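You operate a simulated robot arm through the tools that you are given. There is no shell and no other tool.

You run a simulated robot arm. Do the job below in one go: nothing can be reset, and whatever is moved stays where it is left.

Task
Test the yellow-band cup on the feed meter and set the feed dial by the chart.
Fine: raise the probe again and put the cup back. Set down upright: what you pick out. Where these are worked on the way, their far stop is far enough and under half their travel is too little: meter probe.

The check looks at the end state, three seconds after you hand in, the way a careful person would. Anything else that was tipped, shoved, dropped, spilled or broken makes it a failure.

Robot
A 6-joint arm with a two-finger gripper, fixed in place. Base frame: the origin is at the foot of the arm, x ahead of it, y to its left, z up; the work surface is at about z = 0.86. Readings come in m, degrees, newtons and seconds.
Its first joint turns from -166.0 to 166.0 degrees. Payload 3.43 kg.
Tool frame: the origin (TCP) lies between the finger pads and is the grasp point; the fingertips stand 0.02 m ahead of it; z points along the fingers, y is the line along which they close. The gripper opens to 0.19 m. The gripper's body begins 0.248 m behind the TCP.
Orientation is told as [roll, pitch, yaw] about the base's x, y, z axes, in that order, counted from this pose: with the fingers straight down and closing along the base's y, the tool's x points along the base's -x, its y along +y and its z along -z.

Tools
- The arm moves only by the tool step_arm. Its argument "plan" is a list of rows, each a list of 7 numbers: the finger opening in m, from 0 to 0.19, then the shift along the tool's x, y, z in m, then the turn, a rotation vector about the tool's x, y, z in degrees. In form: [[fingers, x, y, z, wx, wy, wz], ...]. A call has 1 to 20 rows; each row is the pose to reach, as a shift and turn from the pose commanded when the call began, along the tool's axes at that moment. Rows are played at 5 a second. More than 0.05 m and 8.6 degrees between two rows, or a gripper value outside its range, and nothing of the call is played. Where a pose cannot be reached the arm comes as near as it can. A force on the tool above 60 N (or 10 N above the force at the start of the call, whichever is more), or a blocked arm, ends the call early, and 0.2 s more pass. The fingers move at their own pace (about 0.045 m/s each) and stop on an object; they squeeze with about 21 N. The grip force told is the motor's: it shows also when the fingers shut on nothing. Time passes only in rows, and 0.2 s behind the last, so rows that repeat a pose let the fingers close. It gives the time, the measured TCP pose, the force on the tool (base axes), the opening and the grip force at its end, in the units of the frame above (readings bear some noise), with the torque about the TCP (base axes, N m) and any sound that the robot's microphone picked up, and new pictures: "show" is both (left out), scene, wrist or none.
- Cameras (640 x 400 px; columns grow to the right, rows downward): "scene" is fixed at [0.0545, 0.6716, 1.6358]; the picture's right is [0.52, -0.86, 0.00], its down [-0.53, -0.32, -0.79] and it looks along [0.67, 0.41, -0.62] (base axes); focal length 214 px, centre (320, 200). "wrist" rides on the gripper at [0.07, -0.008, -0.288] in the tool frame; the picture's right is [0.12, 0.99, 0.00], its down [-0.96, 0.12, -0.25] and it looks along [-0.25, 0.03, 0.97] (tool axes); focal length 261 px, centre (320, 200). There is no depth. A picture from a camera that has moved, and an enlarged one, comes with that camera's place and axes in the base frame and with its lens. The place of the scene camera against the robot may be out by one fixed shift of up to 0.025 m in any direction.
- raise_lower(by): slides the trunk up (or, below 0, down) by that many m; the arm rides with it, the base frame stays. It gives what a move gives, with no picture.
- inspect(camera, box): a new picture of the part [left, top, right, bottom] of that camera's present view, enlarged. The clock stands still meanwhile.
- finish_job(): hands the job in; it is judged then, once.

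Nothing tells you positions but the pictures and the camera data. Unless the task says otherwise, let go and move clear before handing in.

The tools are called after "Emit:" as a command line: name --pt "numbers of a row" for each row, then --argument value for the rest, lists and objects as JSON in quotes. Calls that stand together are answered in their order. step_arm: Moves the arm, as the interface text tells. Its arguments: {"type":"object","properties":{"plan":{"type":"array","items":{"type":"array","items":{"type":"number"}}},"show":{"type":"string","enum":["both","scene","wrist","none"]}},"required":["plan"]} The other tools are called the same way: raise_lower (by) slides the trunk up or down; inspect (camera, box) takes an enlarged picture of a part of a camera's view; finish_job () hands the job in.

At the start:

```text
time: 0.0
ee_pos: [0.5792, 0.1123, 1.3181]
tcp_rot: [0.1, 0.0, 0.1]
force: [-0.6, -0.4, -0.3]
ft_torque: [-0.01, 0.01, 0.03]
grip_width: 0.1898
grasp_force: 0.2
trunk travel left (down, up): [-0.175, 0.065]
```

scene: 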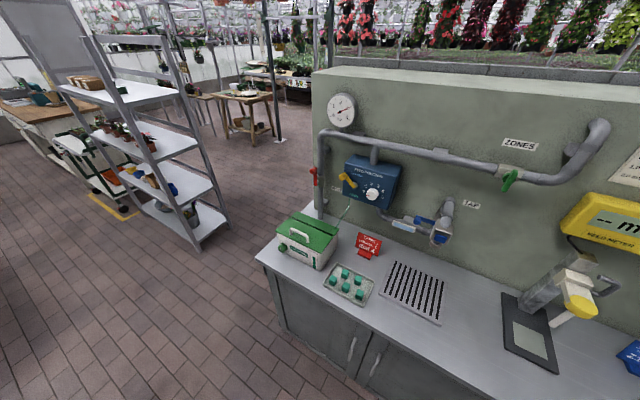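
wrist: 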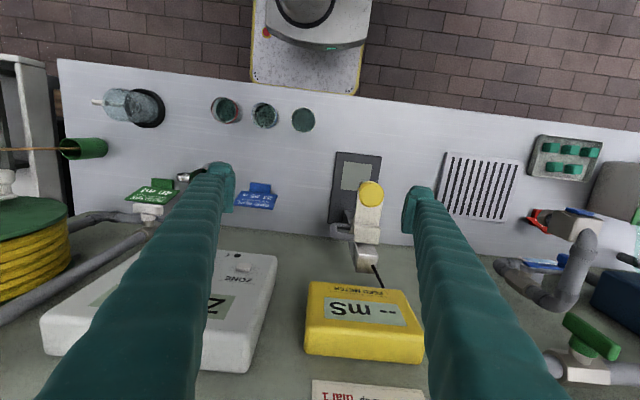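

I see a bench with a feed meter (yellow display, probe stand), three cups to the right, a blue proportioner with a dial, and a chart on the wall. I'll look closer before moving.

Emit:
inspect --camera "wrist" --box '[180, 80, 440, 240]'

Emit:
inspect --camera "wrist" --box '[280, 260, 480, 400]'

Emit:
inspect --camera "scene" --box '[480, 120, 640, 400]'

Emit:
inspect --camera "scene" --box '[300, 130, 500, 300]'

Emit:
inspect --camera "wrist" --box '[190, 80, 330, 150]'

```text
2.46 times, centred on (310, 160) of wrist
camera zoom: at [0.5077, 0.1044, 1.6089], right [-0.12, 0.99, 0.0], down [0.96, 0.12, 0.25], along [0.25, 0.03, -0.97], focal length 642 px, centre (345, 298)
```

zoom: 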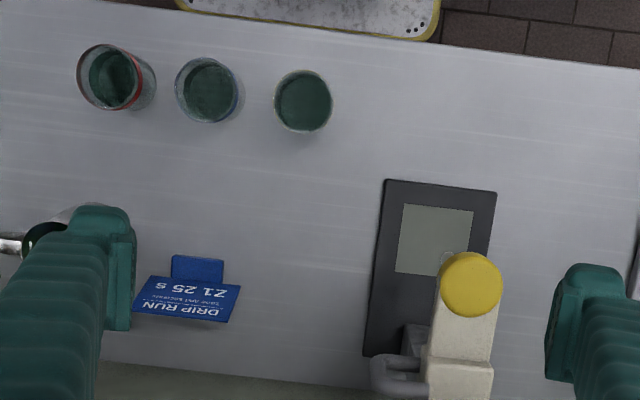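

```text
2.86 times, centred on (380, 330) of wrist
camera zoom: at [0.5077, 0.1044, 1.6089], right [-0.12, 0.99, 0.0], down [0.96, 0.12, 0.25], along [0.25, 0.03, -0.97], focal length 745 px, centre (149, -171)
```

zoom: 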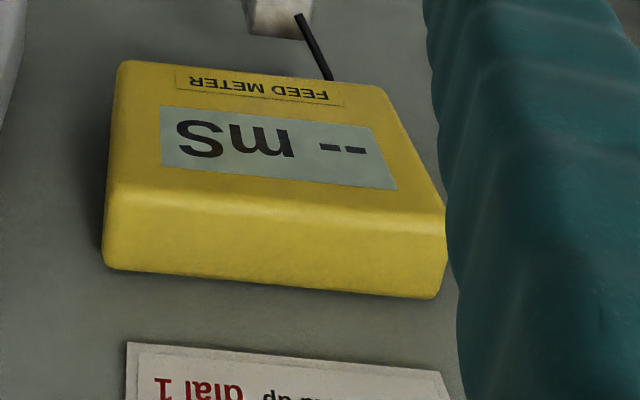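

```text
1.43 times, centred on (560, 260) of scene
camera zoom: at [0.0545, 0.6716, 1.6358], right [0.52, -0.86, 0.0], down [-0.53, -0.32, -0.79], along [0.67, 0.41, -0.62], focal length 306 px, centre (-23, 114)
```

zoom: 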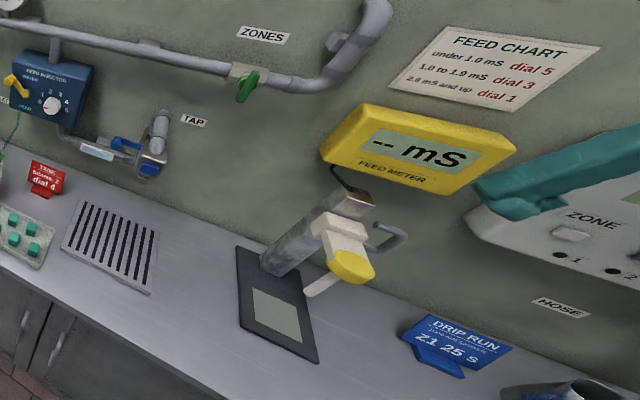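

```text
2.35 times, centred on (400, 215) of scene
camera zoom: at [0.0545, 0.6716, 1.6358], right [0.52, -0.86, 0.0], down [-0.53, -0.32, -0.79], along [0.67, 0.41, -0.62], focal length 505 px, centre (132, 165)
```

zoom: 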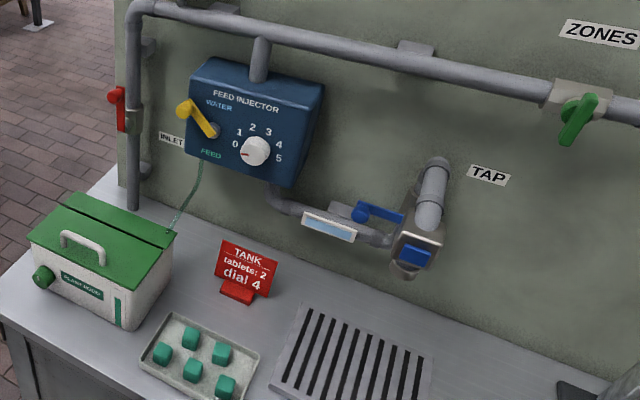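

```text
4.57 times, centred on (260, 115) of wrist
camera zoom: at [0.5077, 0.1044, 1.6089], right [-0.12, 0.99, 0.0], down [0.96, 0.12, 0.25], along [0.25, 0.03, -0.97], focal length 1192 px, centre (594, 589)
```

zoom: 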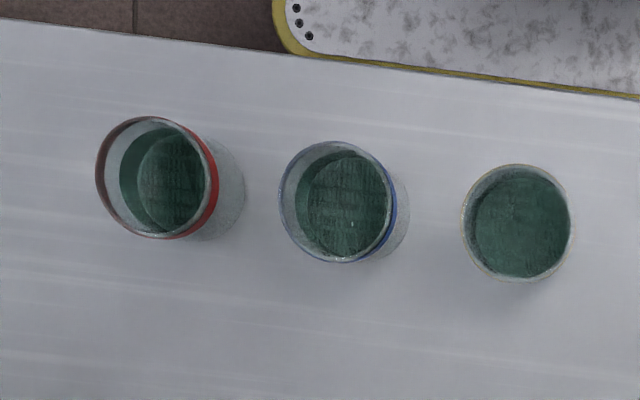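

The chart reads: under 1.0 mS dial 5, 1.0–1.9 dial 3, 2.0 and up dial 1. I'll tilt the wrist camera forward to see the cup bands and the probe stand better.

Emit:
step_arm --pt "0.19 0.03 0 0.02 0 -8 0" --pt "0.19 0.06 0 0.04 0 -16 0" --pt "0.19 0.09 0 0.06 0 -24 0" --pt "0.19 0.11 0 0.08 0 -32 0" --pt "0.19 0.13 0 0.1 0 -40 0" --pt "0.19 0.13 0 0.1 0 -40 0"

```text
time: 1.4
ee_pos: [0.4471, 0.1134, 1.2208]
tcp_rot: [0.2, -40.1, -0.1]
force: [0.0, -1.1, 0.3]
ft_torque: [0.11, -0.04, 0.09]
grip_width: 0.1898
grasp_force: 0.0
trunk travel left (down, up): [-0.175, 0.065]
camera wrist: at [0.2072, 0.1048, 1.3966], right [-0.09, 0.99, -0.08], down [0.58, 0.11, 0.81], along [0.81, 0.03, -0.58], focal length 261 px, centre (320, 200)
```

scene: 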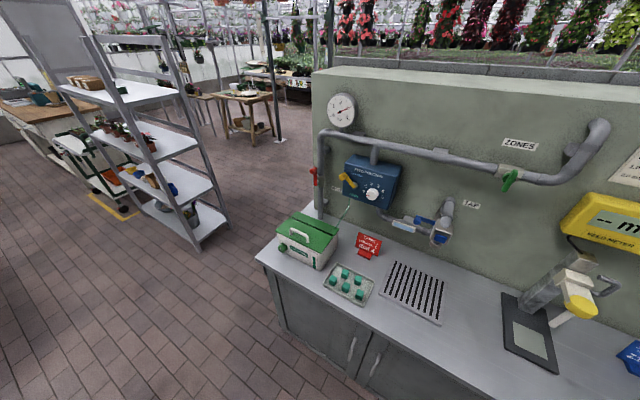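
wrist: 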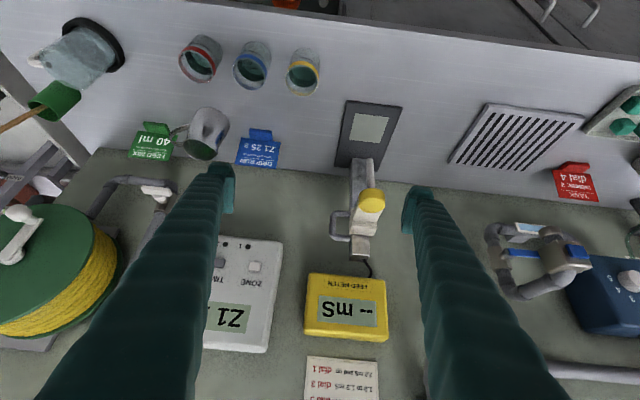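

The third cup (closest to the meter plate) carries the yellow band. I'll zoom in on it and on the probe stand.

Emit:
inspect --camera "wrist" --box '[160, 20, 340, 130]'

Emit:
inspect --camera "wrist" --box '[290, 90, 430, 290]'

Emit:
inspect --camera "scene" --box '[490, 240, 640, 380]'

```text
3.56 times, centred on (250, 75) of wrist
camera zoom: at [0.2072, 0.1048, 1.3966], right [-0.09, 0.99, -0.08], down [0.58, 0.11, 0.81], along [0.81, 0.03, -0.58], focal length 927 px, centre (569, 644)
```

zoom: 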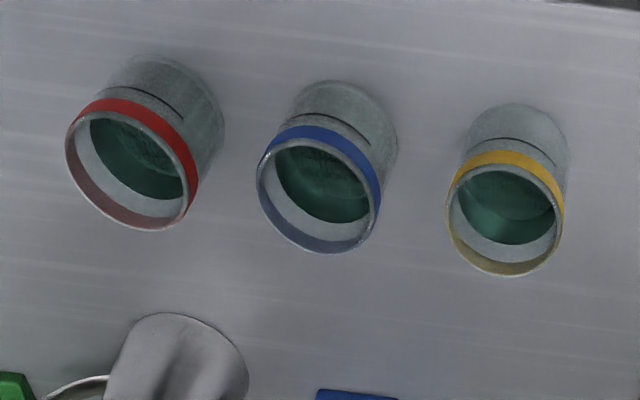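

```text
2.00 times, centred on (360, 190) of wrist
camera zoom: at [0.2072, 0.1048, 1.3966], right [-0.09, 0.99, -0.08], down [0.58, 0.11, 0.81], along [0.81, 0.03, -0.58], focal length 521 px, centre (240, 220)
```

zoom: 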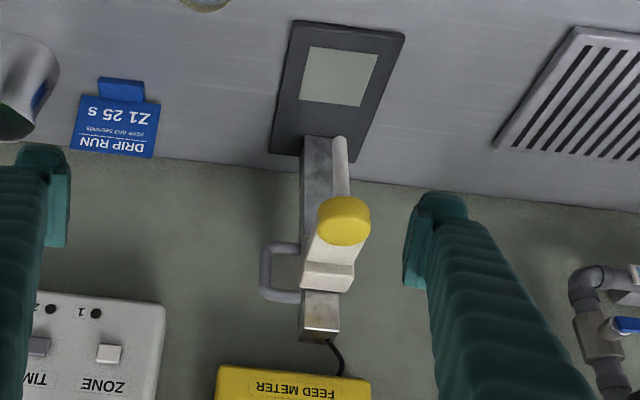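

```text
2.86 times, centred on (565, 310) of scene
camera zoom: at [0.0545, 0.6716, 1.6358], right [0.52, -0.86, 0.0], down [-0.53, -0.32, -0.79], along [0.67, 0.41, -0.62], focal length 613 px, centre (-380, -114)
```

zoom: 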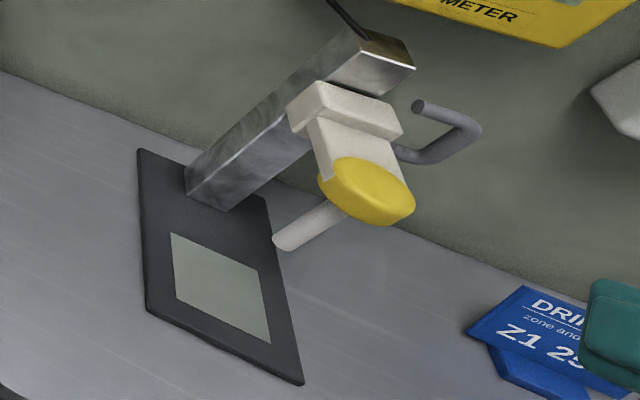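

The yellow-band cup is at about (0.484, 0.059), rim z≈0.92; the meter plate is at about (0.615, 0.221), with the probe cap top at z≈1.10 and its rod tip at about 0.98. I'll keep the 40° tilt, narrow the fingers and move to a standoff in front of the cup.

Emit:
step_arm --pt "0.17 0.03 -0.009 0.024 0 0 0" --pt "0.15 0.06 -0.018 0.048 0 0 0" --pt "0.13 0.09 -0.027 0.073 0 0 0" --pt "0.11 0.12 -0.036 0.097 0 0 0" --pt "0.09 0.15 -0.045 0.121 0 0 0" --pt "0.08 0.178 -0.053 0.1455 0 0 0" --pt "0.08 0.178 -0.053 0.1455 0 0 0" --pt "0.08 0.178 -0.053 0.1455 0 0 0"

```text
time: 3.2
ee_pos: [0.4067, 0.0593, 0.9924]
tcp_rot: [0.0, -39.9, -0.1]
force: [-0.2, -0.2, -0.3]
ft_torque: [-0.02, 0.01, -0.01]
grip_width: 0.0799
grasp_force: 0.1
trunk travel left (down, up): [-0.175, 0.065]
camera wrist: at [0.1673, 0.0515, 1.1696], right [-0.09, 0.99, -0.08], down [0.58, 0.12, 0.81], along [0.81, 0.03, -0.58], focal length 261 px, centre (320, 200)
```

scene: 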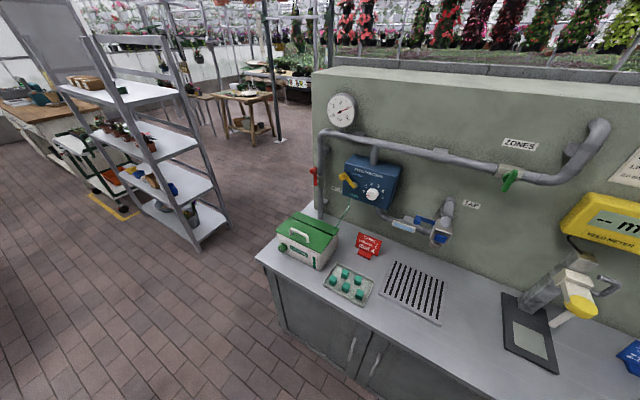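
wrist: 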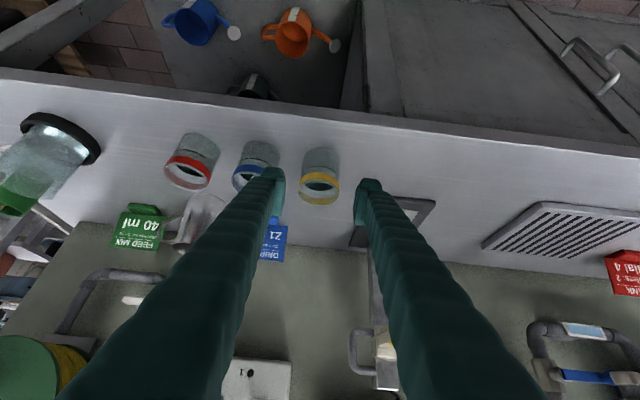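

Emit:
inspect --camera "wrist" --box '[220, 120, 400, 230]'

```text
3.56 times, centred on (310, 175) of wrist
camera zoom: at [0.1673, 0.0515, 1.1696], right [-0.09, 0.99, -0.08], down [0.58, 0.12, 0.81], along [0.81, 0.03, -0.58], focal length 927 px, centre (356, 289)
```

zoom: 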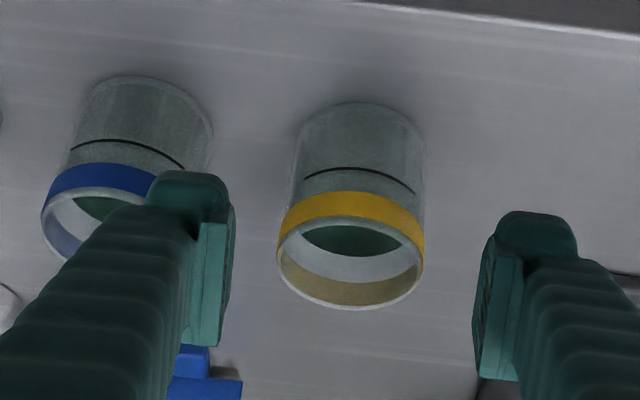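

The gap between the blue and yellow cups is tight for a finger, so I'll yaw the gripper −60° to straddle the yellow cup with both fingers clear of the blue one, still at standoff height.

Emit:
step_arm --pt "0.095 -0.0038 0.0084 0.0032 4.8 0 5.75" --pt "0.095 -0.0077 0.0168 0.0065 9.65 0 11.5" --pt "0.095 -0.0115 0.0251 0.0097 14.5 0 17.25" --pt "0.095 -0.0154 0.0335 0.0129 19.3 0 23.0" --pt "0.095 -0.0192 0.0419 0.0161 24.1 0 28.75" --pt "0.095 -0.023 0.0503 0.0194 28.95 0 34.5" --pt "0.095 -0.0269 0.0586 0.0226 33.8 0 40.25" --pt "0.095 -0.0307 0.067 0.0258 38.6 0 46.0" --pt "0.095 -0.0307 0.067 0.0258 38.6 0 46.0"

```text
time: 5.2
ee_pos: [0.4457, 0.1268, 0.9926]
tcp_rot: [0.0, -39.9, -60.1]
force: [-0.4, -0.2, -0.1]
ft_torque: [-0.02, -0.01, -0.01]
grip_width: 0.0951
grasp_force: 0.0
trunk travel left (down, up): [-0.175, 0.065]
camera wrist: at [0.3199, 0.3304, 1.1701], right [0.82, 0.57, -0.08], down [0.39, -0.44, 0.81], along [0.43, -0.69, -0.58], focal length 261 px, centre (320, 200)
```

scene: 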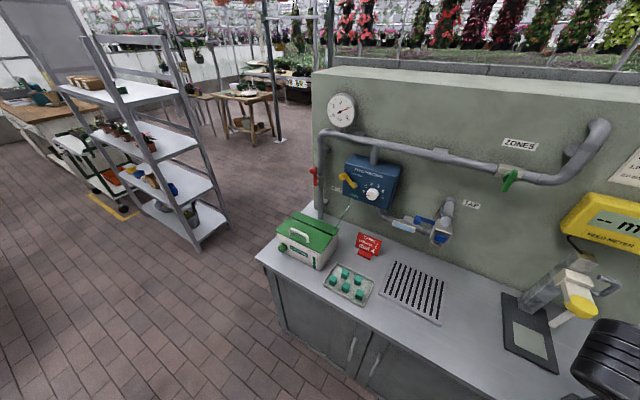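
wrist: 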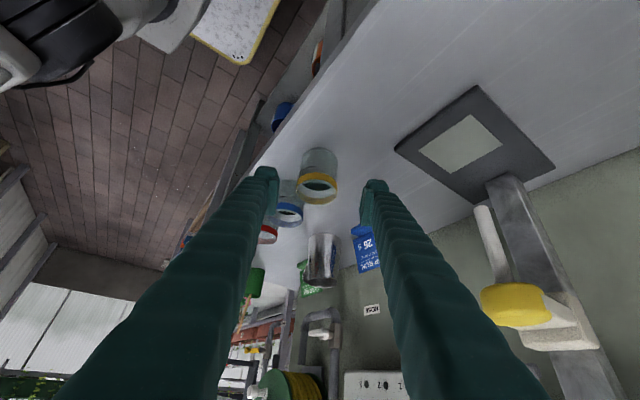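

Emit:
inspect --camera "wrist" --box '[230, 130, 410, 240]'

Emit:
inspect --camera "wrist" --box '[380, 70, 640, 370]'

```text
3.56 times, centred on (320, 185) of wrist
camera zoom: at [0.3199, 0.3304, 1.1701], right [0.82, 0.57, -0.08], down [0.39, -0.44, 0.81], along [0.43, -0.69, -0.58], focal length 927 px, centre (320, 253)
```

zoom: 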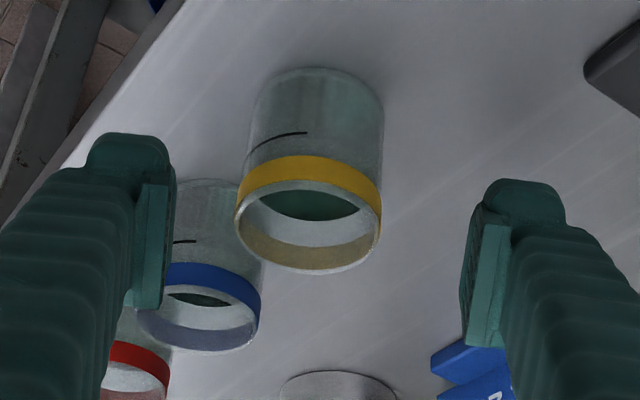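

```text
1.33 times, centred on (510, 220) of wrist
camera zoom: at [0.3199, 0.3304, 1.1701], right [0.82, 0.57, -0.08], down [0.39, -0.44, 0.81], along [0.43, -0.69, -0.58], focal length 348 px, centre (67, 173)
```

zoom: 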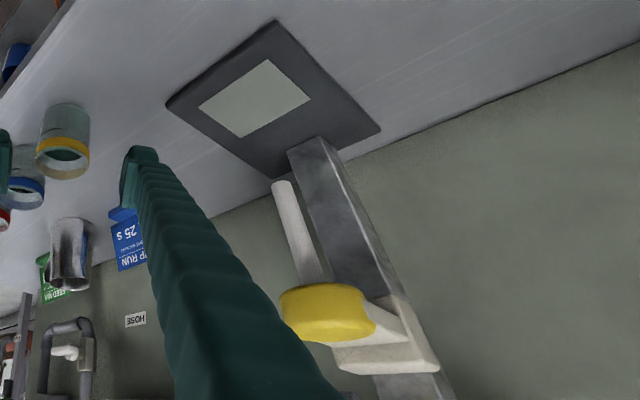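

Cup is centred between the fingers and the blue cup is clear. I'll advance along the tool axis and close.

Emit:
step_arm --pt "0.095 0 0 0.03 0 0 0" --pt "0.095 0 0 0.06 0 0 0" --pt "0.095 0 0 0.09 0 0 0" --pt "0.095 0 0 0.108 0 0 0" --pt "0.095 0 0 0.12 0 0 0" --pt "0.095 0 0 0.12 0 0 0"

Emit:
inspect --camera "wrist" --box '[230, 130, 410, 240]'

```text
time: 6.6
ee_pos: [0.4846, 0.0605, 0.901]
tcp_rot: [0.0, -40.1, -60.1]
force: [1.0, 0.2, -0.3]
ft_torque: [-0.01, -0.01, 0.02]
grip_width: 0.0951
grasp_force: 0.0
trunk travel left (down, up): [-0.175, 0.065]
camera wrist: at [0.3576, 0.2626, 1.0781], right [0.81, 0.57, -0.08], down [0.39, -0.44, 0.81], along [0.43, -0.69, -0.58], focal length 261 px, centre (320, 200)
```

scene: 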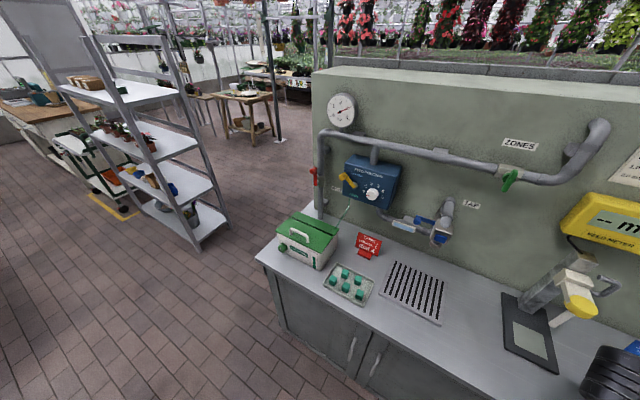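
wrist: 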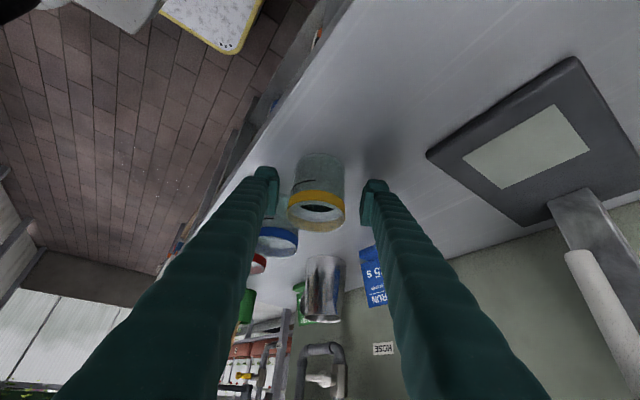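

```text
3.56 times, centred on (320, 185) of wrist
camera zoom: at [0.3576, 0.2626, 1.0781], right [0.81, 0.57, -0.08], down [0.39, -0.44, 0.81], along [0.43, -0.69, -0.58], focal length 927 px, centre (320, 253)
```

zoom: 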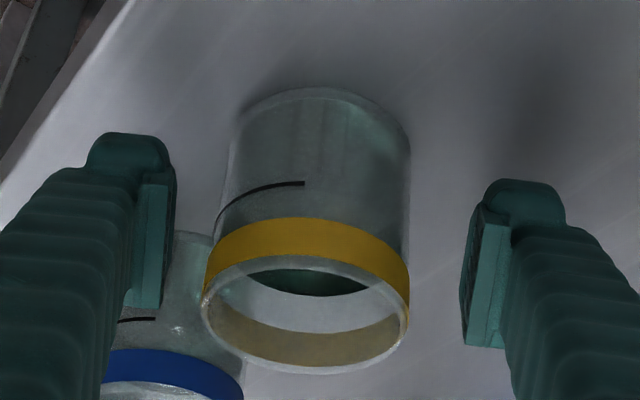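

Emit:
step_arm --pt "0.095 0 -0.003 0 0 0 0" --pt "0.08 0 -0.003 0 0 0 0" --pt "0.07 0 -0.003 0 0 0 0" --pt "0.06 0 -0.003 0 0 0 0" --pt "0.055 0 -0.003 0 0 0 0" --pt "0.055 0 -0.003 0 0 0 0" --pt "0.055 0 -0.003 0 0 0 0" --show "wrist"

```text
time: 8.2
ee_pos: [0.4808, 0.058, 0.9019]
tcp_rot: [0.1, -40.0, -60.1]
force: [0.9, -0.6, 0.2]
ft_torque: [0.01, -0.02, 0.01]
grip_width: 0.0612
grasp_force: 21.4
trunk travel left (down, up): [-0.175, 0.065]
camera wrist: at [0.355, 0.2612, 1.0782], right [0.81, 0.57, -0.08], down [0.39, -0.44, 0.81], along [0.43, -0.69, -0.58], focal length 261 px, centre (320, 200)
```

wrist: 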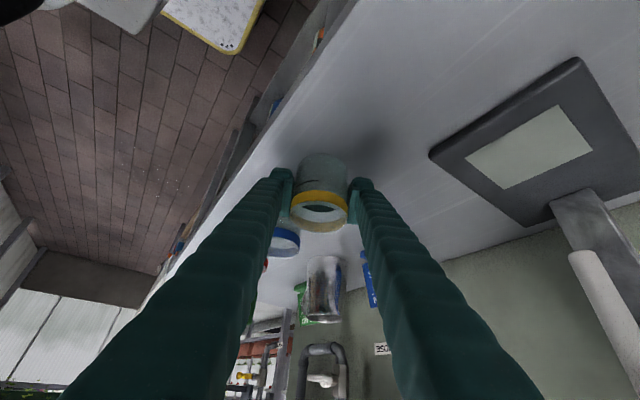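

Cup is gripped (0.061 m). Next I lift it straight up, carry it toward +y and yaw back to 0 so it can slide in under the probe from the front.

Emit:
step_arm --pt "0.055 -0.0077 0 -0.0092 0 0 0" --pt "0.055 -0.0193 0 -0.023 0 0 0" --pt "0.055 -0.0309 0 -0.0368 0 0 0" --pt "0.055 -0.0386 0 -0.046 0 0 0" --pt "0.055 -0.0332 0.0041 -0.0505 -1.93 0 -2.3" --pt "0.055 -0.0224 0.0122 -0.0596 -5.8 0 -6.9" --pt "0.055 -0.0116 0.0204 -0.0687 -9.65 0 -11.5" --pt "0.055 -0.0008 0.0285 -0.0778 -13.5 0 -16.1" --pt "0.055 0.01 0.0367 -0.0868 -17.4 0 -20.7" --pt "0.055 0.0209 0.0448 -0.0959 -21.2 0 -25.3" --pt "0.055 0.0317 0.053 -0.105 -25.1 0 -29.9" --pt "0.055 0.0425 0.0611 -0.1141 -28.95 0 -34.5" --pt "0.055 0.0533 0.0693 -0.1232 -32.8 0 -39.1" --pt "0.055 0.0641 0.0774 -0.1323 -36.7 0 -43.7" --pt "0.055 0.0695 0.0815 -0.1368 -38.6 0 -46.0" --pt "0.055 0.0695 0.0815 -0.1368 -38.6 0 -46.0"

```text
time: 11.6
ee_pos: [0.4818, 0.2208, 0.9615]
tcp_rot: [0.0, -40.2, 0.1]
force: [-0.3, 0.5, -1.0]
ft_torque: [0.02, 0.01, -0.01]
grip_width: 0.0614
grasp_force: 21.4
trunk travel left (down, up): [-0.175, 0.065]
camera wrist: at [0.2427, 0.2133, 1.1394], right [-0.09, 0.99, -0.08], down [0.58, 0.12, 0.81], along [0.81, 0.03, -0.58], focal length 261 px, centre (320, 200)
```

scene: 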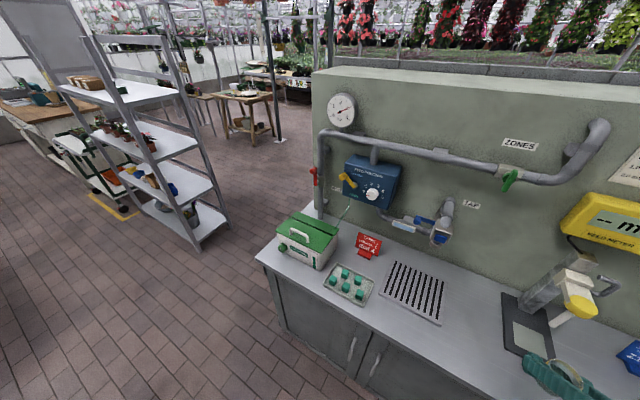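
wrist: 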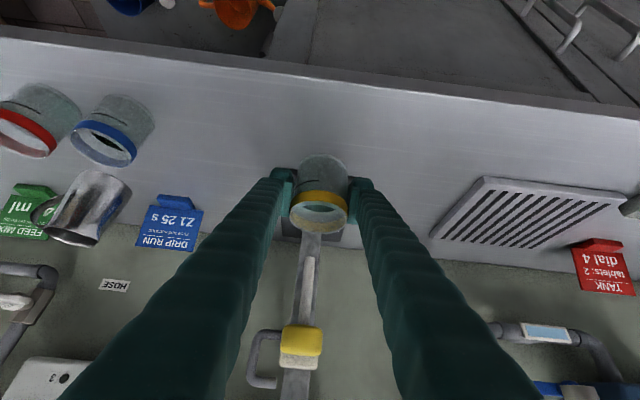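

Emit:
inspect --camera "wrist" --box '[240, 200, 400, 400]'

Emit:
inspect --camera "scene" --box '[490, 240, 640, 400]'

```text
2.00 times, centred on (320, 300) of wrist
camera zoom: at [0.2427, 0.2133, 1.1394], right [-0.09, 0.99, -0.08], down [0.58, 0.12, 0.81], along [0.81, 0.03, -0.58], focal length 521 px, centre (320, 0)
```

zoom: 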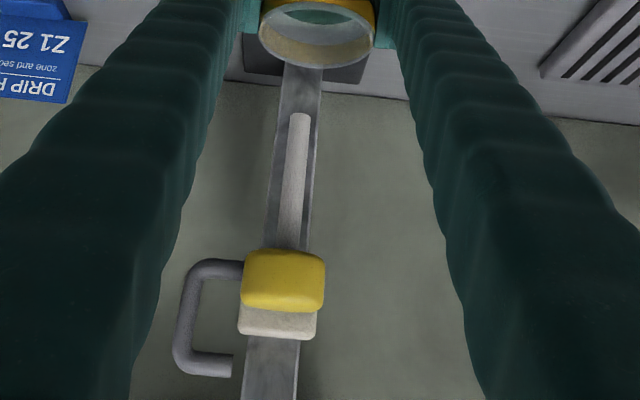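

```text
2.50 times, centred on (565, 320) of scene
camera zoom: at [0.0545, 0.6716, 1.6358], right [0.52, -0.86, 0.0], down [-0.53, -0.32, -0.79], along [0.67, 0.41, -0.62], focal length 536 px, centre (-292, -100)
```

zoom: 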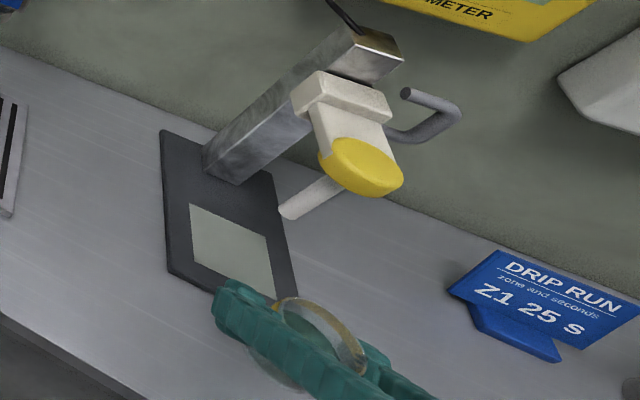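

Rod tip is at about (0.612, 0.220, 0.983), giving clearance for the cup below it. I lower a bit and slide the cup in under the probe.

Emit:
step_arm --pt "0.055 0.0103 0 0.0123 0 0 0" --pt "0.055 0.0206 0 0.0245 0 0 0" --pt "0.055 0.0104 0 0.0331 0 0 0" --pt "0.055 -0.0074 0 0.048 0 0 0" --pt "0.055 -0.0252 0 0.063 0 0 0" --pt "0.055 -0.043 0 0.0779 0 0 0" --pt "0.055 -0.0609 0 0.0929 0 0 0" --pt "0.055 -0.0762 0 0.1057 0 0 0" --pt "0.055 -0.0813 0 0.11 0 0 0" --pt "0.055 -0.0813 0 0.11 0 0 0"

Emit:
inspect --camera "scene" --box '[490, 240, 640, 400]'

Emit:
inspect --camera "wrist" --box '[220, 120, 420, 320]'

```text
time: 13.8
ee_pos: [0.6144, 0.2199, 0.9309]
tcp_rot: [0.1, -39.9, -0.1]
force: [0.0, -0.4, -0.6]
ft_torque: [0.01, -0.01, 0.02]
grip_width: 0.0612
grasp_force: 21.7
trunk travel left (down, up): [-0.175, 0.065]
camera wrist: at [0.3752, 0.2132, 1.1072], right [-0.09, 0.99, -0.08], down [0.58, 0.12, 0.81], along [0.81, 0.03, -0.58], focal length 261 px, centre (320, 200)
```

scene: 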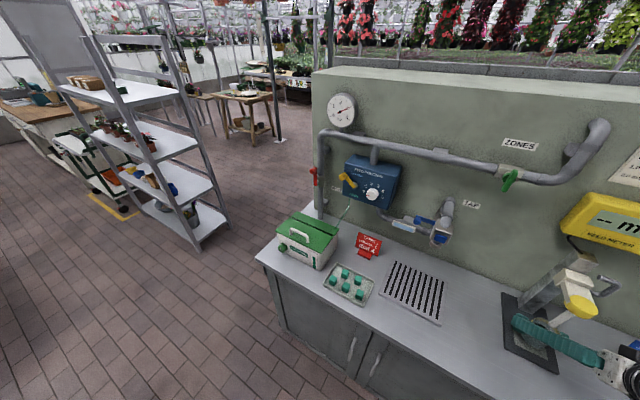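
wrist: 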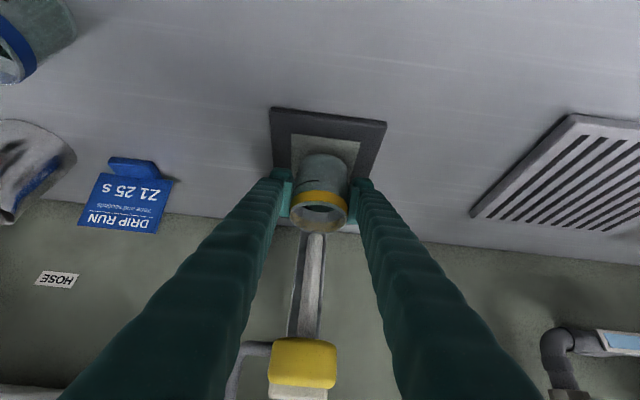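

```text
2.50 times, centred on (565, 320) of scene
camera zoom: at [0.0545, 0.6716, 1.6358], right [0.52, -0.86, 0.0], down [-0.53, -0.32, -0.79], along [0.67, 0.41, -0.62], focal length 536 px, centre (-292, -100)
```

zoom: 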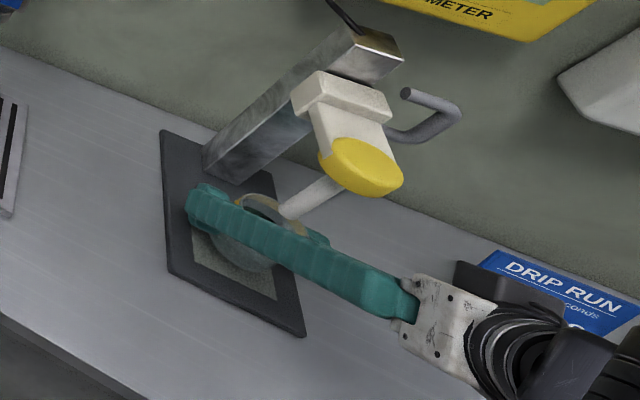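

```text
2.00 times, centred on (320, 220) of wrist
camera zoom: at [0.3752, 0.2132, 1.1072], right [-0.09, 0.99, -0.08], down [0.58, 0.12, 0.81], along [0.81, 0.03, -0.58], focal length 521 px, centre (320, 160)
```

zoom: 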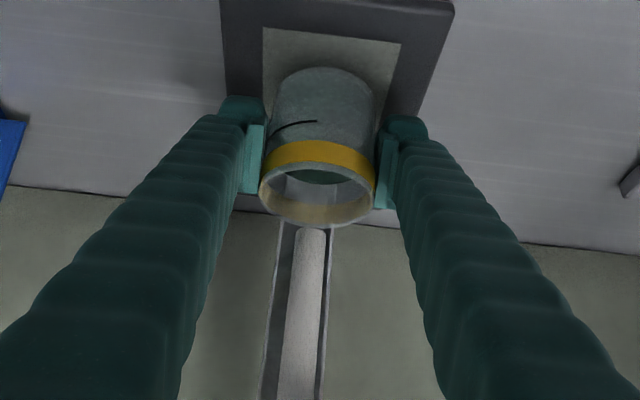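

The cup is centred beneath the rod within a couple of mm. Now I lower gently until contact.

Emit:
step_arm --pt "0.055 0.0051 0 0.0061 0 0 0" --pt "0.055 0.009 0 0.0107 0 0 0" --pt "0.055 0.0109 0 0.013 0 0 0" --pt "0.055 0.0122 0 0.0146 0 0 0" --pt "0.055 0.0122 0 0.0146 0 0 0" --show "none"

Emit:
inspect --camera "scene" --box '[510, 280, 610, 380]'

Emit:
inspect --camera "wrist" --box '[260, 100, 380, 240]'

```text
time: 15.0
ee_pos: [0.6154, 0.2218, 0.9117]
tcp_rot: [-0.1, -40.2, -0.1]
force: [0.2, -1.3, 19.8]
ft_torque: [0.07, -0.11, 0.08]
grip_width: 0.0614
grasp_force: 20.6
trunk travel left (down, up): [-0.175, 0.065]
```

```text
4.00 times, centred on (560, 330) of scene
camera zoom: at [0.0545, 0.6716, 1.6358], right [0.52, -0.86, 0.0], down [-0.53, -0.32, -0.79], along [0.67, 0.41, -0.62], focal length 858 px, centre (-640, -320)
```

zoom: 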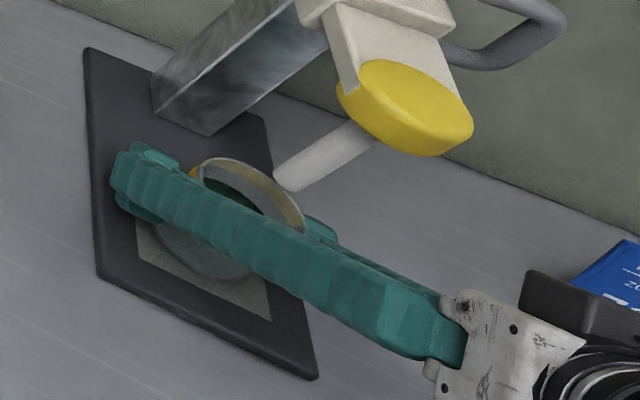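

```text
2.86 times, centred on (320, 170) of wrist
camera zoom: at [0.3756, 0.2134, 1.0885], right [-0.09, 0.99, -0.08], down [0.58, 0.11, 0.81], along [0.81, 0.03, -0.58], focal length 745 px, centre (320, 286)
```

zoom: 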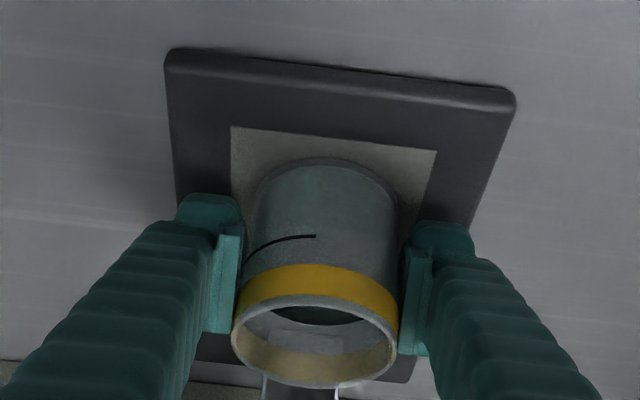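

Cup is seated on the plate (19.8 N contact). I relax the pressure slightly, open, and back out along the tool axis.

Emit:
step_arm --pt "0.055 -0.0006 0 -0.0008 0 0 0" --pt "0.055 -0.001 0 -0.0012 0 0 0" --pt "0.07 -0.001 0 -0.0012 0 0 0" --pt "0.085 -0.001 0 -0.0012 0 0 0" --pt "0.1 -0.001 0 -0.0012 0 0 0" --pt "0.1 -0.001 0 -0.0012 0 0 0" --pt "0.1 -0.001 0 -0.02 0 0 0" --pt "0.1 -0.001 0 -0.05 0 0 0" --pt "0.1 -0.001 0 -0.09 0 0 0" --pt "0.1 -0.001 0 -0.13 0 0 0" --pt "0.1 -0.001 0 -0.16 0 0 0"

Emit:
inspect --camera "wrist" --box '[260, 100, 380, 400]'

Emit:
inspect --camera "scene" --box '[510, 240, 640, 380]'

```text
time: 17.4
ee_pos: [0.5107, 0.2208, 1.0356]
tcp_rot: [0.0, -40.0, 0.0]
force: [0.5, 1.1, -0.1]
ft_torque: [-0.06, 0.05, -0.08]
grip_width: 0.0998
grasp_force: 0.2
trunk travel left (down, up): [-0.175, 0.065]
camera wrist: at [0.2729, 0.2134, 1.2123], right [-0.09, 0.99, -0.08], down [0.58, 0.12, 0.81], along [0.81, 0.03, -0.58], focal length 261 px, centre (320, 200)
```

scene: 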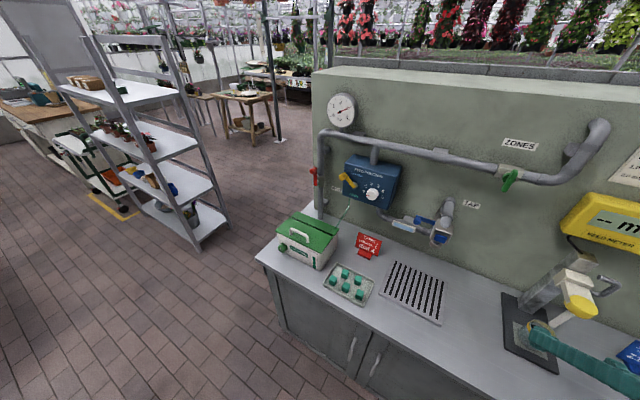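
wrist: 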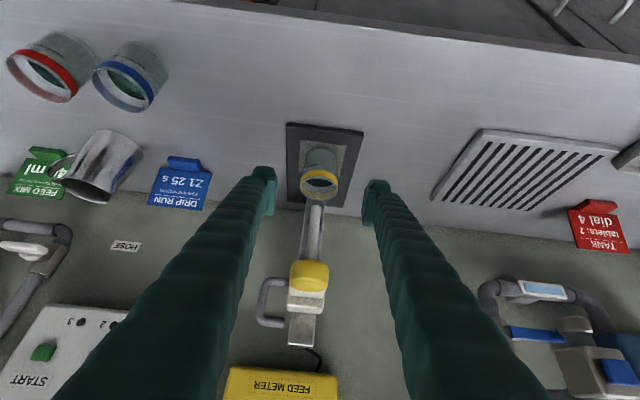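

```text
1.33 times, centred on (320, 250) of wrist
camera zoom: at [0.2729, 0.2134, 1.2123], right [-0.09, 0.99, -0.08], down [0.58, 0.12, 0.81], along [0.81, 0.03, -0.58], focal length 348 px, centre (320, 133)
```

zoom: 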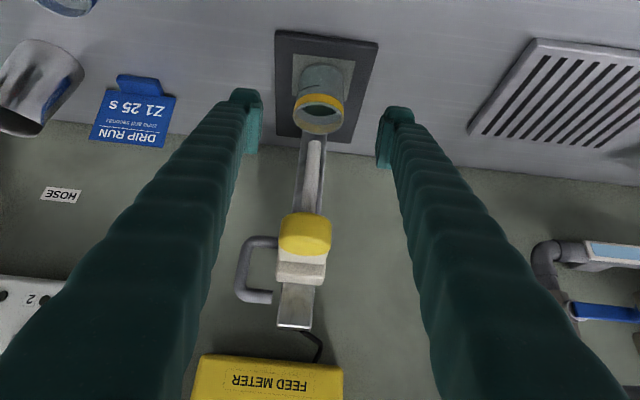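

```text
2.86 times, centred on (575, 310) of scene
camera zoom: at [0.0545, 0.6716, 1.6358], right [0.52, -0.86, 0.0], down [-0.53, -0.32, -0.79], along [0.67, 0.41, -0.62], focal length 613 px, centre (-409, -114)
```

zoom: 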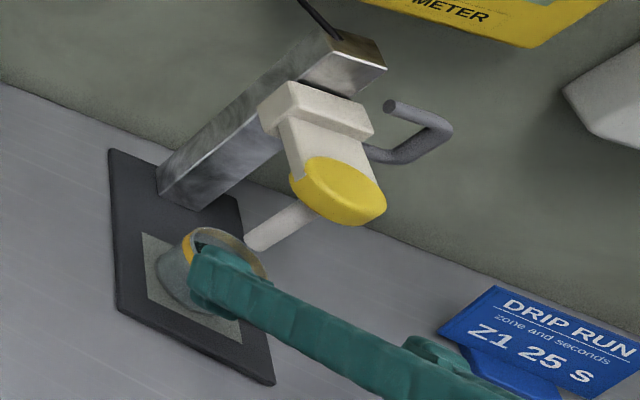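

The cup stands on the plate under the rod. Next I lift clear, turn the tool vertical and go above the yellow probe cap with the fingers straddling it.

Emit:
step_arm --pt "0.1 -0.0265 0 -0.0316 0 5 0" --pt "0.1 -0.053 0 -0.0632 0 10 0" --pt "0.1 -0.0796 0 -0.0948 0 16 0" --pt "0.1 -0.1061 0 -0.1264 0 22 0" --pt "0.1 -0.126 0 -0.11 0 28 0" --pt "0.1 -0.146 0 -0.093 0 34 0" --pt "0.1 -0.166 0 -0.076 0 40 0" --pt "0.1 -0.1854 0 -0.0598 0 40 0" --pt "0.1 -0.1854 0 -0.0598 0 40 0"

Emit:
inspect --camera "wrist" --box '[220, 120, 460, 320]'

Emit:
inspect --camera "scene" --box '[480, 160, 640, 380]'

```text
time: 19.4
ee_pos: [0.6165, 0.2217, 1.198]
tcp_rot: [-0.1, 0.0, 0.0]
force: [0.8, 0.4, 0.0]
ft_torque: [-0.03, 0.08, 0.02]
grip_width: 0.0999
grasp_force: 0.0
trunk travel left (down, up): [-0.175, 0.065]
camera wrist: at [0.5459, 0.2132, 1.488], right [-0.12, 0.99, 0.0], down [0.96, 0.12, 0.25], along [0.24, 0.03, -0.97], focal length 261 px, centre (320, 200)
```

scene: 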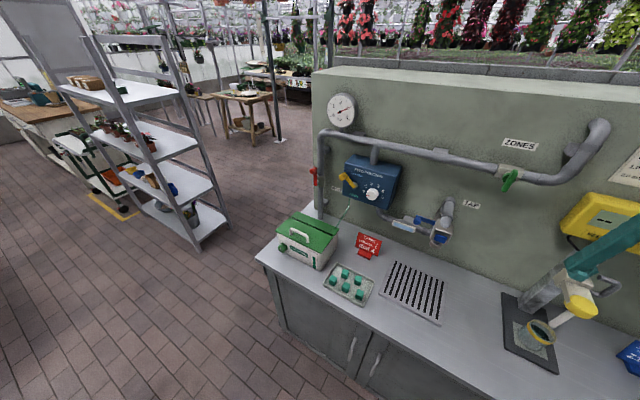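
wrist: 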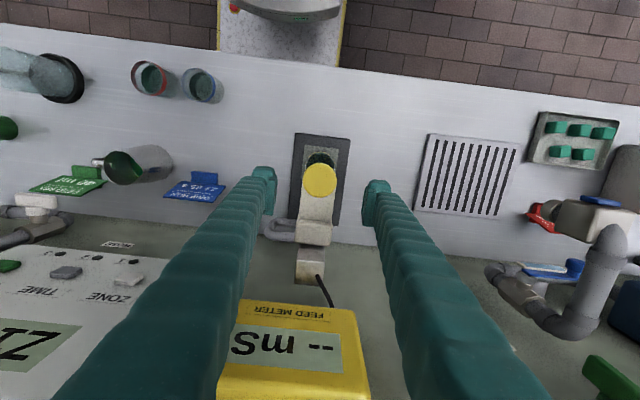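

```text
2.00 times, centred on (340, 220) of wrist
camera zoom: at [0.5459, 0.2132, 1.488], right [-0.12, 0.99, 0.0], down [0.96, 0.12, 0.25], along [0.24, 0.03, -0.97], focal length 521 px, centre (280, 160)
```

zoom: 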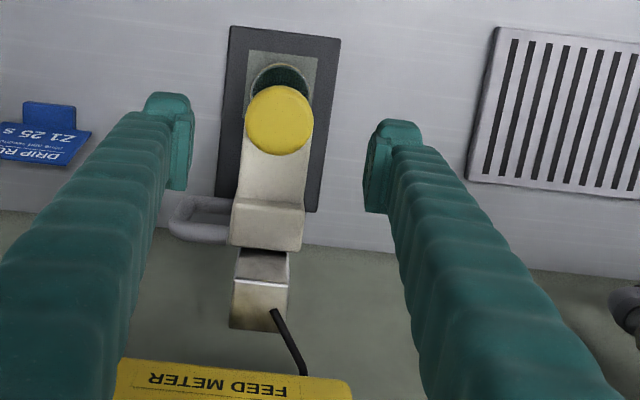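

```text
1.82 times, centred on (560, 270) of scene
camera zoom: at [0.0545, 0.6716, 1.6358], right [0.52, -0.86, 0.0], down [-0.53, -0.32, -0.79], along [0.67, 0.41, -0.62], focal length 390 px, centre (-116, 73)
```

zoom: 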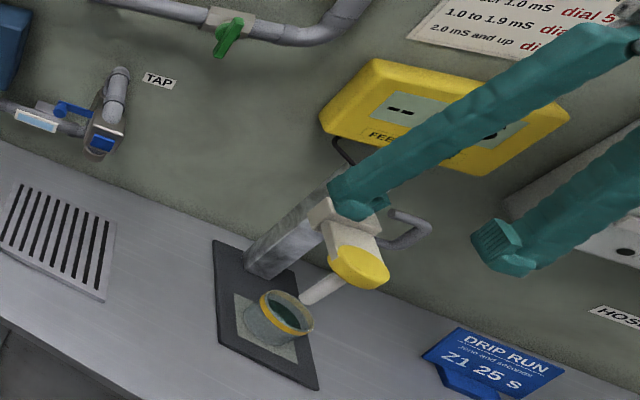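

The cap is at (0.611, 0.2205), between the fingers. I descend so the fingertips straddle the cap, then close.

Emit:
step_arm --pt "0.1 0.001 0 0.03 0 0 0" --pt "0.1 0.002 0 0.06 0 0 0" --pt "0.1 0.004 0 0.09 0 0 0" --pt "0.1 0.004 0 0.108 0 0 0" --pt "0.085 0.004 0 0.11 0 0 0" --pt "0.07 0.004 0 0.11 0 0 0" --pt "0.055 0.004 0 0.11 0 0 0" --pt "0.04 0.004 0 0.11 0 0 0" --pt "0.04 0.004 0 0.11 0 0 0" --pt "0.04 0.004 0 0.11 0 0 0"

Emit:
inspect --camera "scene" --box '[480, 160, 640, 380]'

```text
time: 21.6
ee_pos: [0.6122, 0.219, 1.089]
tcp_rot: [0.0, 0.0, 0.0]
force: [-1.1, -3.3, -1.8]
ft_torque: [-0.08, -0.01, 0.05]
grip_width: 0.0508
grasp_force: 44.8
trunk travel left (down, up): [-0.175, 0.065]
camera wrist: at [0.5417, 0.2125, 1.3777], right [-0.12, 0.99, 0.0], down [0.96, 0.11, 0.25], along [0.25, 0.03, -0.97], focal length 261 px, centre (320, 200)
```

scene: 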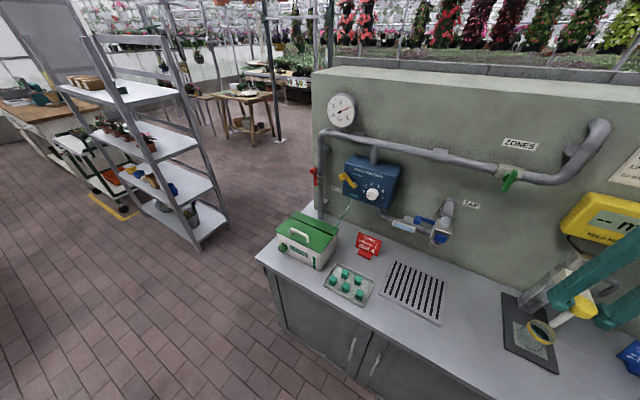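
wrist: 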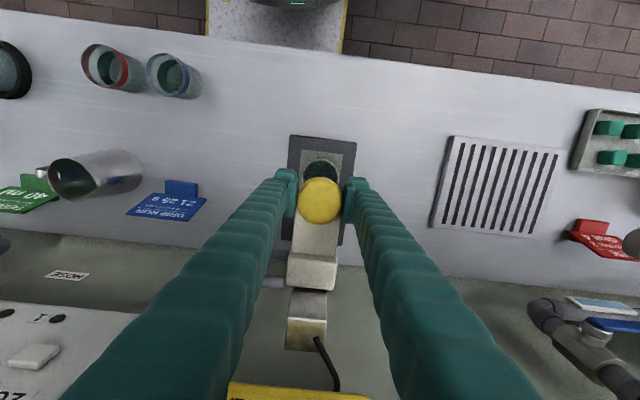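

```text
1.82 times, centred on (560, 270) of scene
camera zoom: at [0.0545, 0.6716, 1.6358], right [0.52, -0.86, 0.0], down [-0.53, -0.32, -0.79], along [0.67, 0.41, -0.62], focal length 390 px, centre (-116, 73)
```

zoom: 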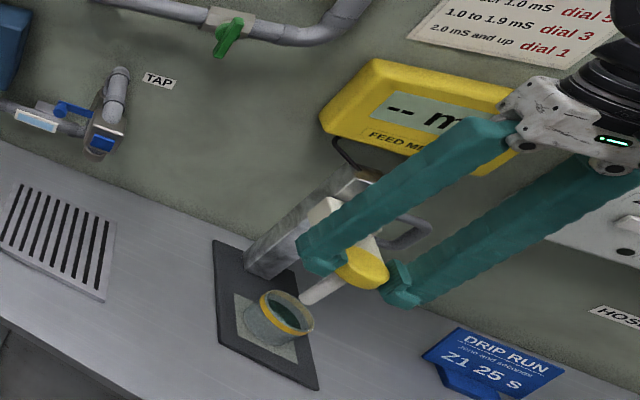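

Cap is gripped. Now I push the probe down slowly, watching the force and the meter.

Emit:
step_arm --pt "0.04 0 0 0.01 0 0 0" --pt "0.04 0 0 0.02 0 0 0" --pt "0.04 0 0 0.03 0 0 0" --pt "0.04 0 0 0.04 0 0 0" --pt "0.04 0 0 0.05 0 0 0" --pt "0.04 0 0 0.06 0 0 0" --pt "0.04 0 0 0.066 0 0 0"

Emit:
inspect --camera "scene" --box '[480, 160, 640, 380]'

```text
time: 23.2
ee_pos: [0.6119, 0.2194, 1.0225]
tcp_rot: [0.0, 0.0, 0.0]
force: [3.0, -8.5, -0.2]
ft_torque: [0.0, 0.1, -0.12]
grip_width: 0.0507
grasp_force: 45.2
trunk travel left (down, up): [-0.175, 0.065]
camera wrist: at [0.5417, 0.2124, 1.312], right [-0.12, 0.99, 0.0], down [0.96, 0.11, 0.25], along [0.25, 0.03, -0.97], focal length 261 px, centre (320, 200)
```

scene: 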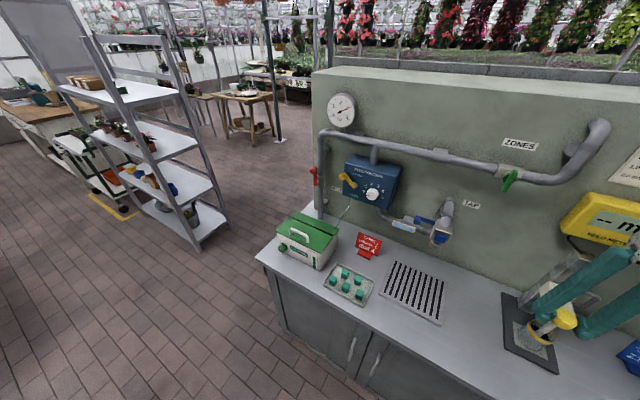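
wrist: 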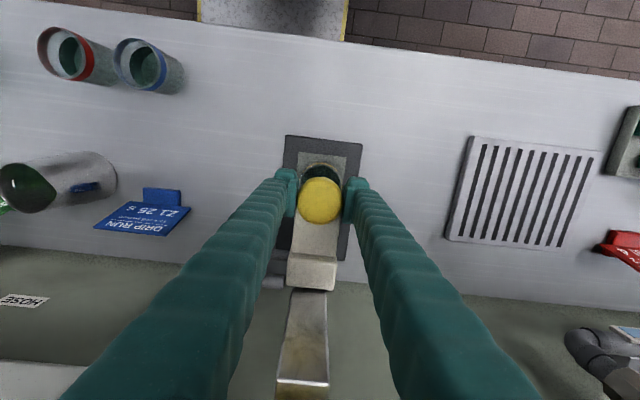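

```text
1.82 times, centred on (560, 270) of scene
camera zoom: at [0.0545, 0.6716, 1.6358], right [0.52, -0.86, 0.0], down [-0.53, -0.32, -0.79], along [0.67, 0.41, -0.62], focal length 390 px, centre (-116, 73)
```

zoom: 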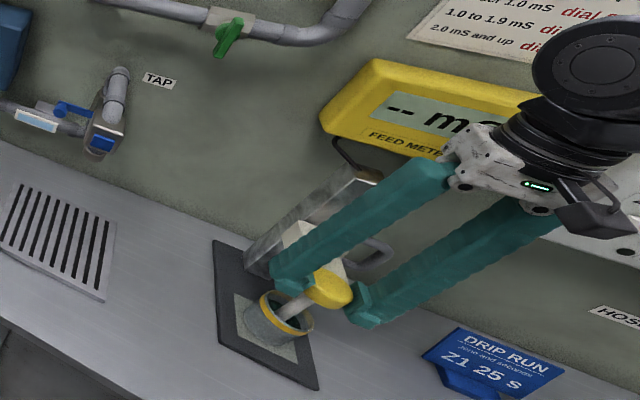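

The probe slides and the rod is entering the cup. I continue slowly toward its stop.

Emit:
step_arm --pt "0.04 0 0 0.005 0 0 0" --pt "0.04 0 0 0.01 0 0 0" --pt "0.04 0 0 0.014 0 0 0" --pt "0.04 0 0 0.018 0 0 0" --pt "0.04 0 0 0.022 0 0 0" --pt "0.04 0 0 0.022 0 0 0"

Emit:
inspect --camera "scene" --box '[480, 160, 640, 380]'

```text
time: 24.6
ee_pos: [0.6127, 0.2202, 1.0019]
tcp_rot: [0.0, -0.2, 0.0]
force: [0.9, -6.9, 55.4]
ft_torque: [0.06, -0.48, -0.01]
grip_width: 0.0504
grasp_force: 45.2
trunk travel left (down, up): [-0.175, 0.065]
camera wrist: at [0.5406, 0.2122, 1.2919], right [-0.12, 0.99, 0.0], down [0.96, 0.11, 0.25], along [0.25, 0.03, -0.97], focal length 261 px, centre (320, 200)
```

scene: 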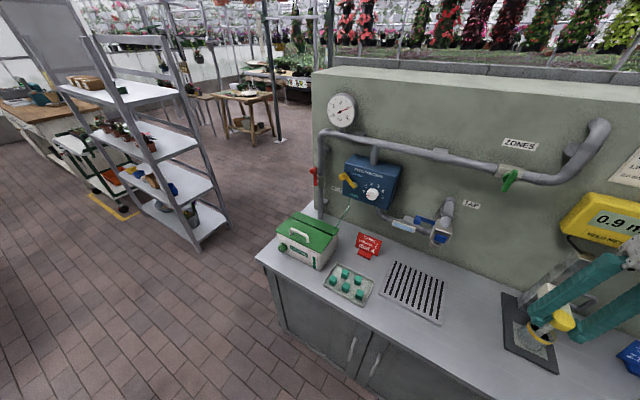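
wrist: 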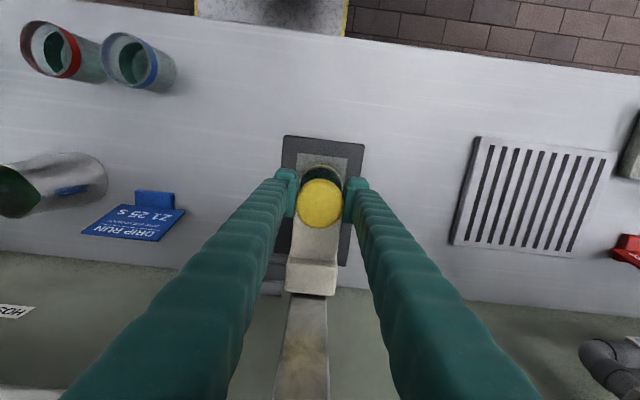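

```text
1.82 times, centred on (560, 270) of scene
camera zoom: at [0.0545, 0.6716, 1.6358], right [0.52, -0.86, 0.0], down [-0.53, -0.32, -0.79], along [0.67, 0.41, -0.62], focal length 390 px, centre (-116, 73)
```

zoom: 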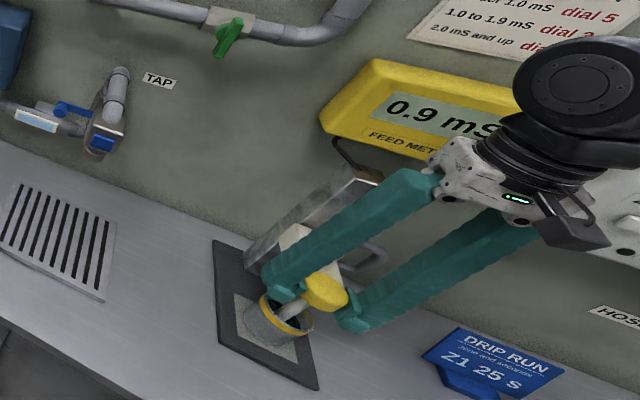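

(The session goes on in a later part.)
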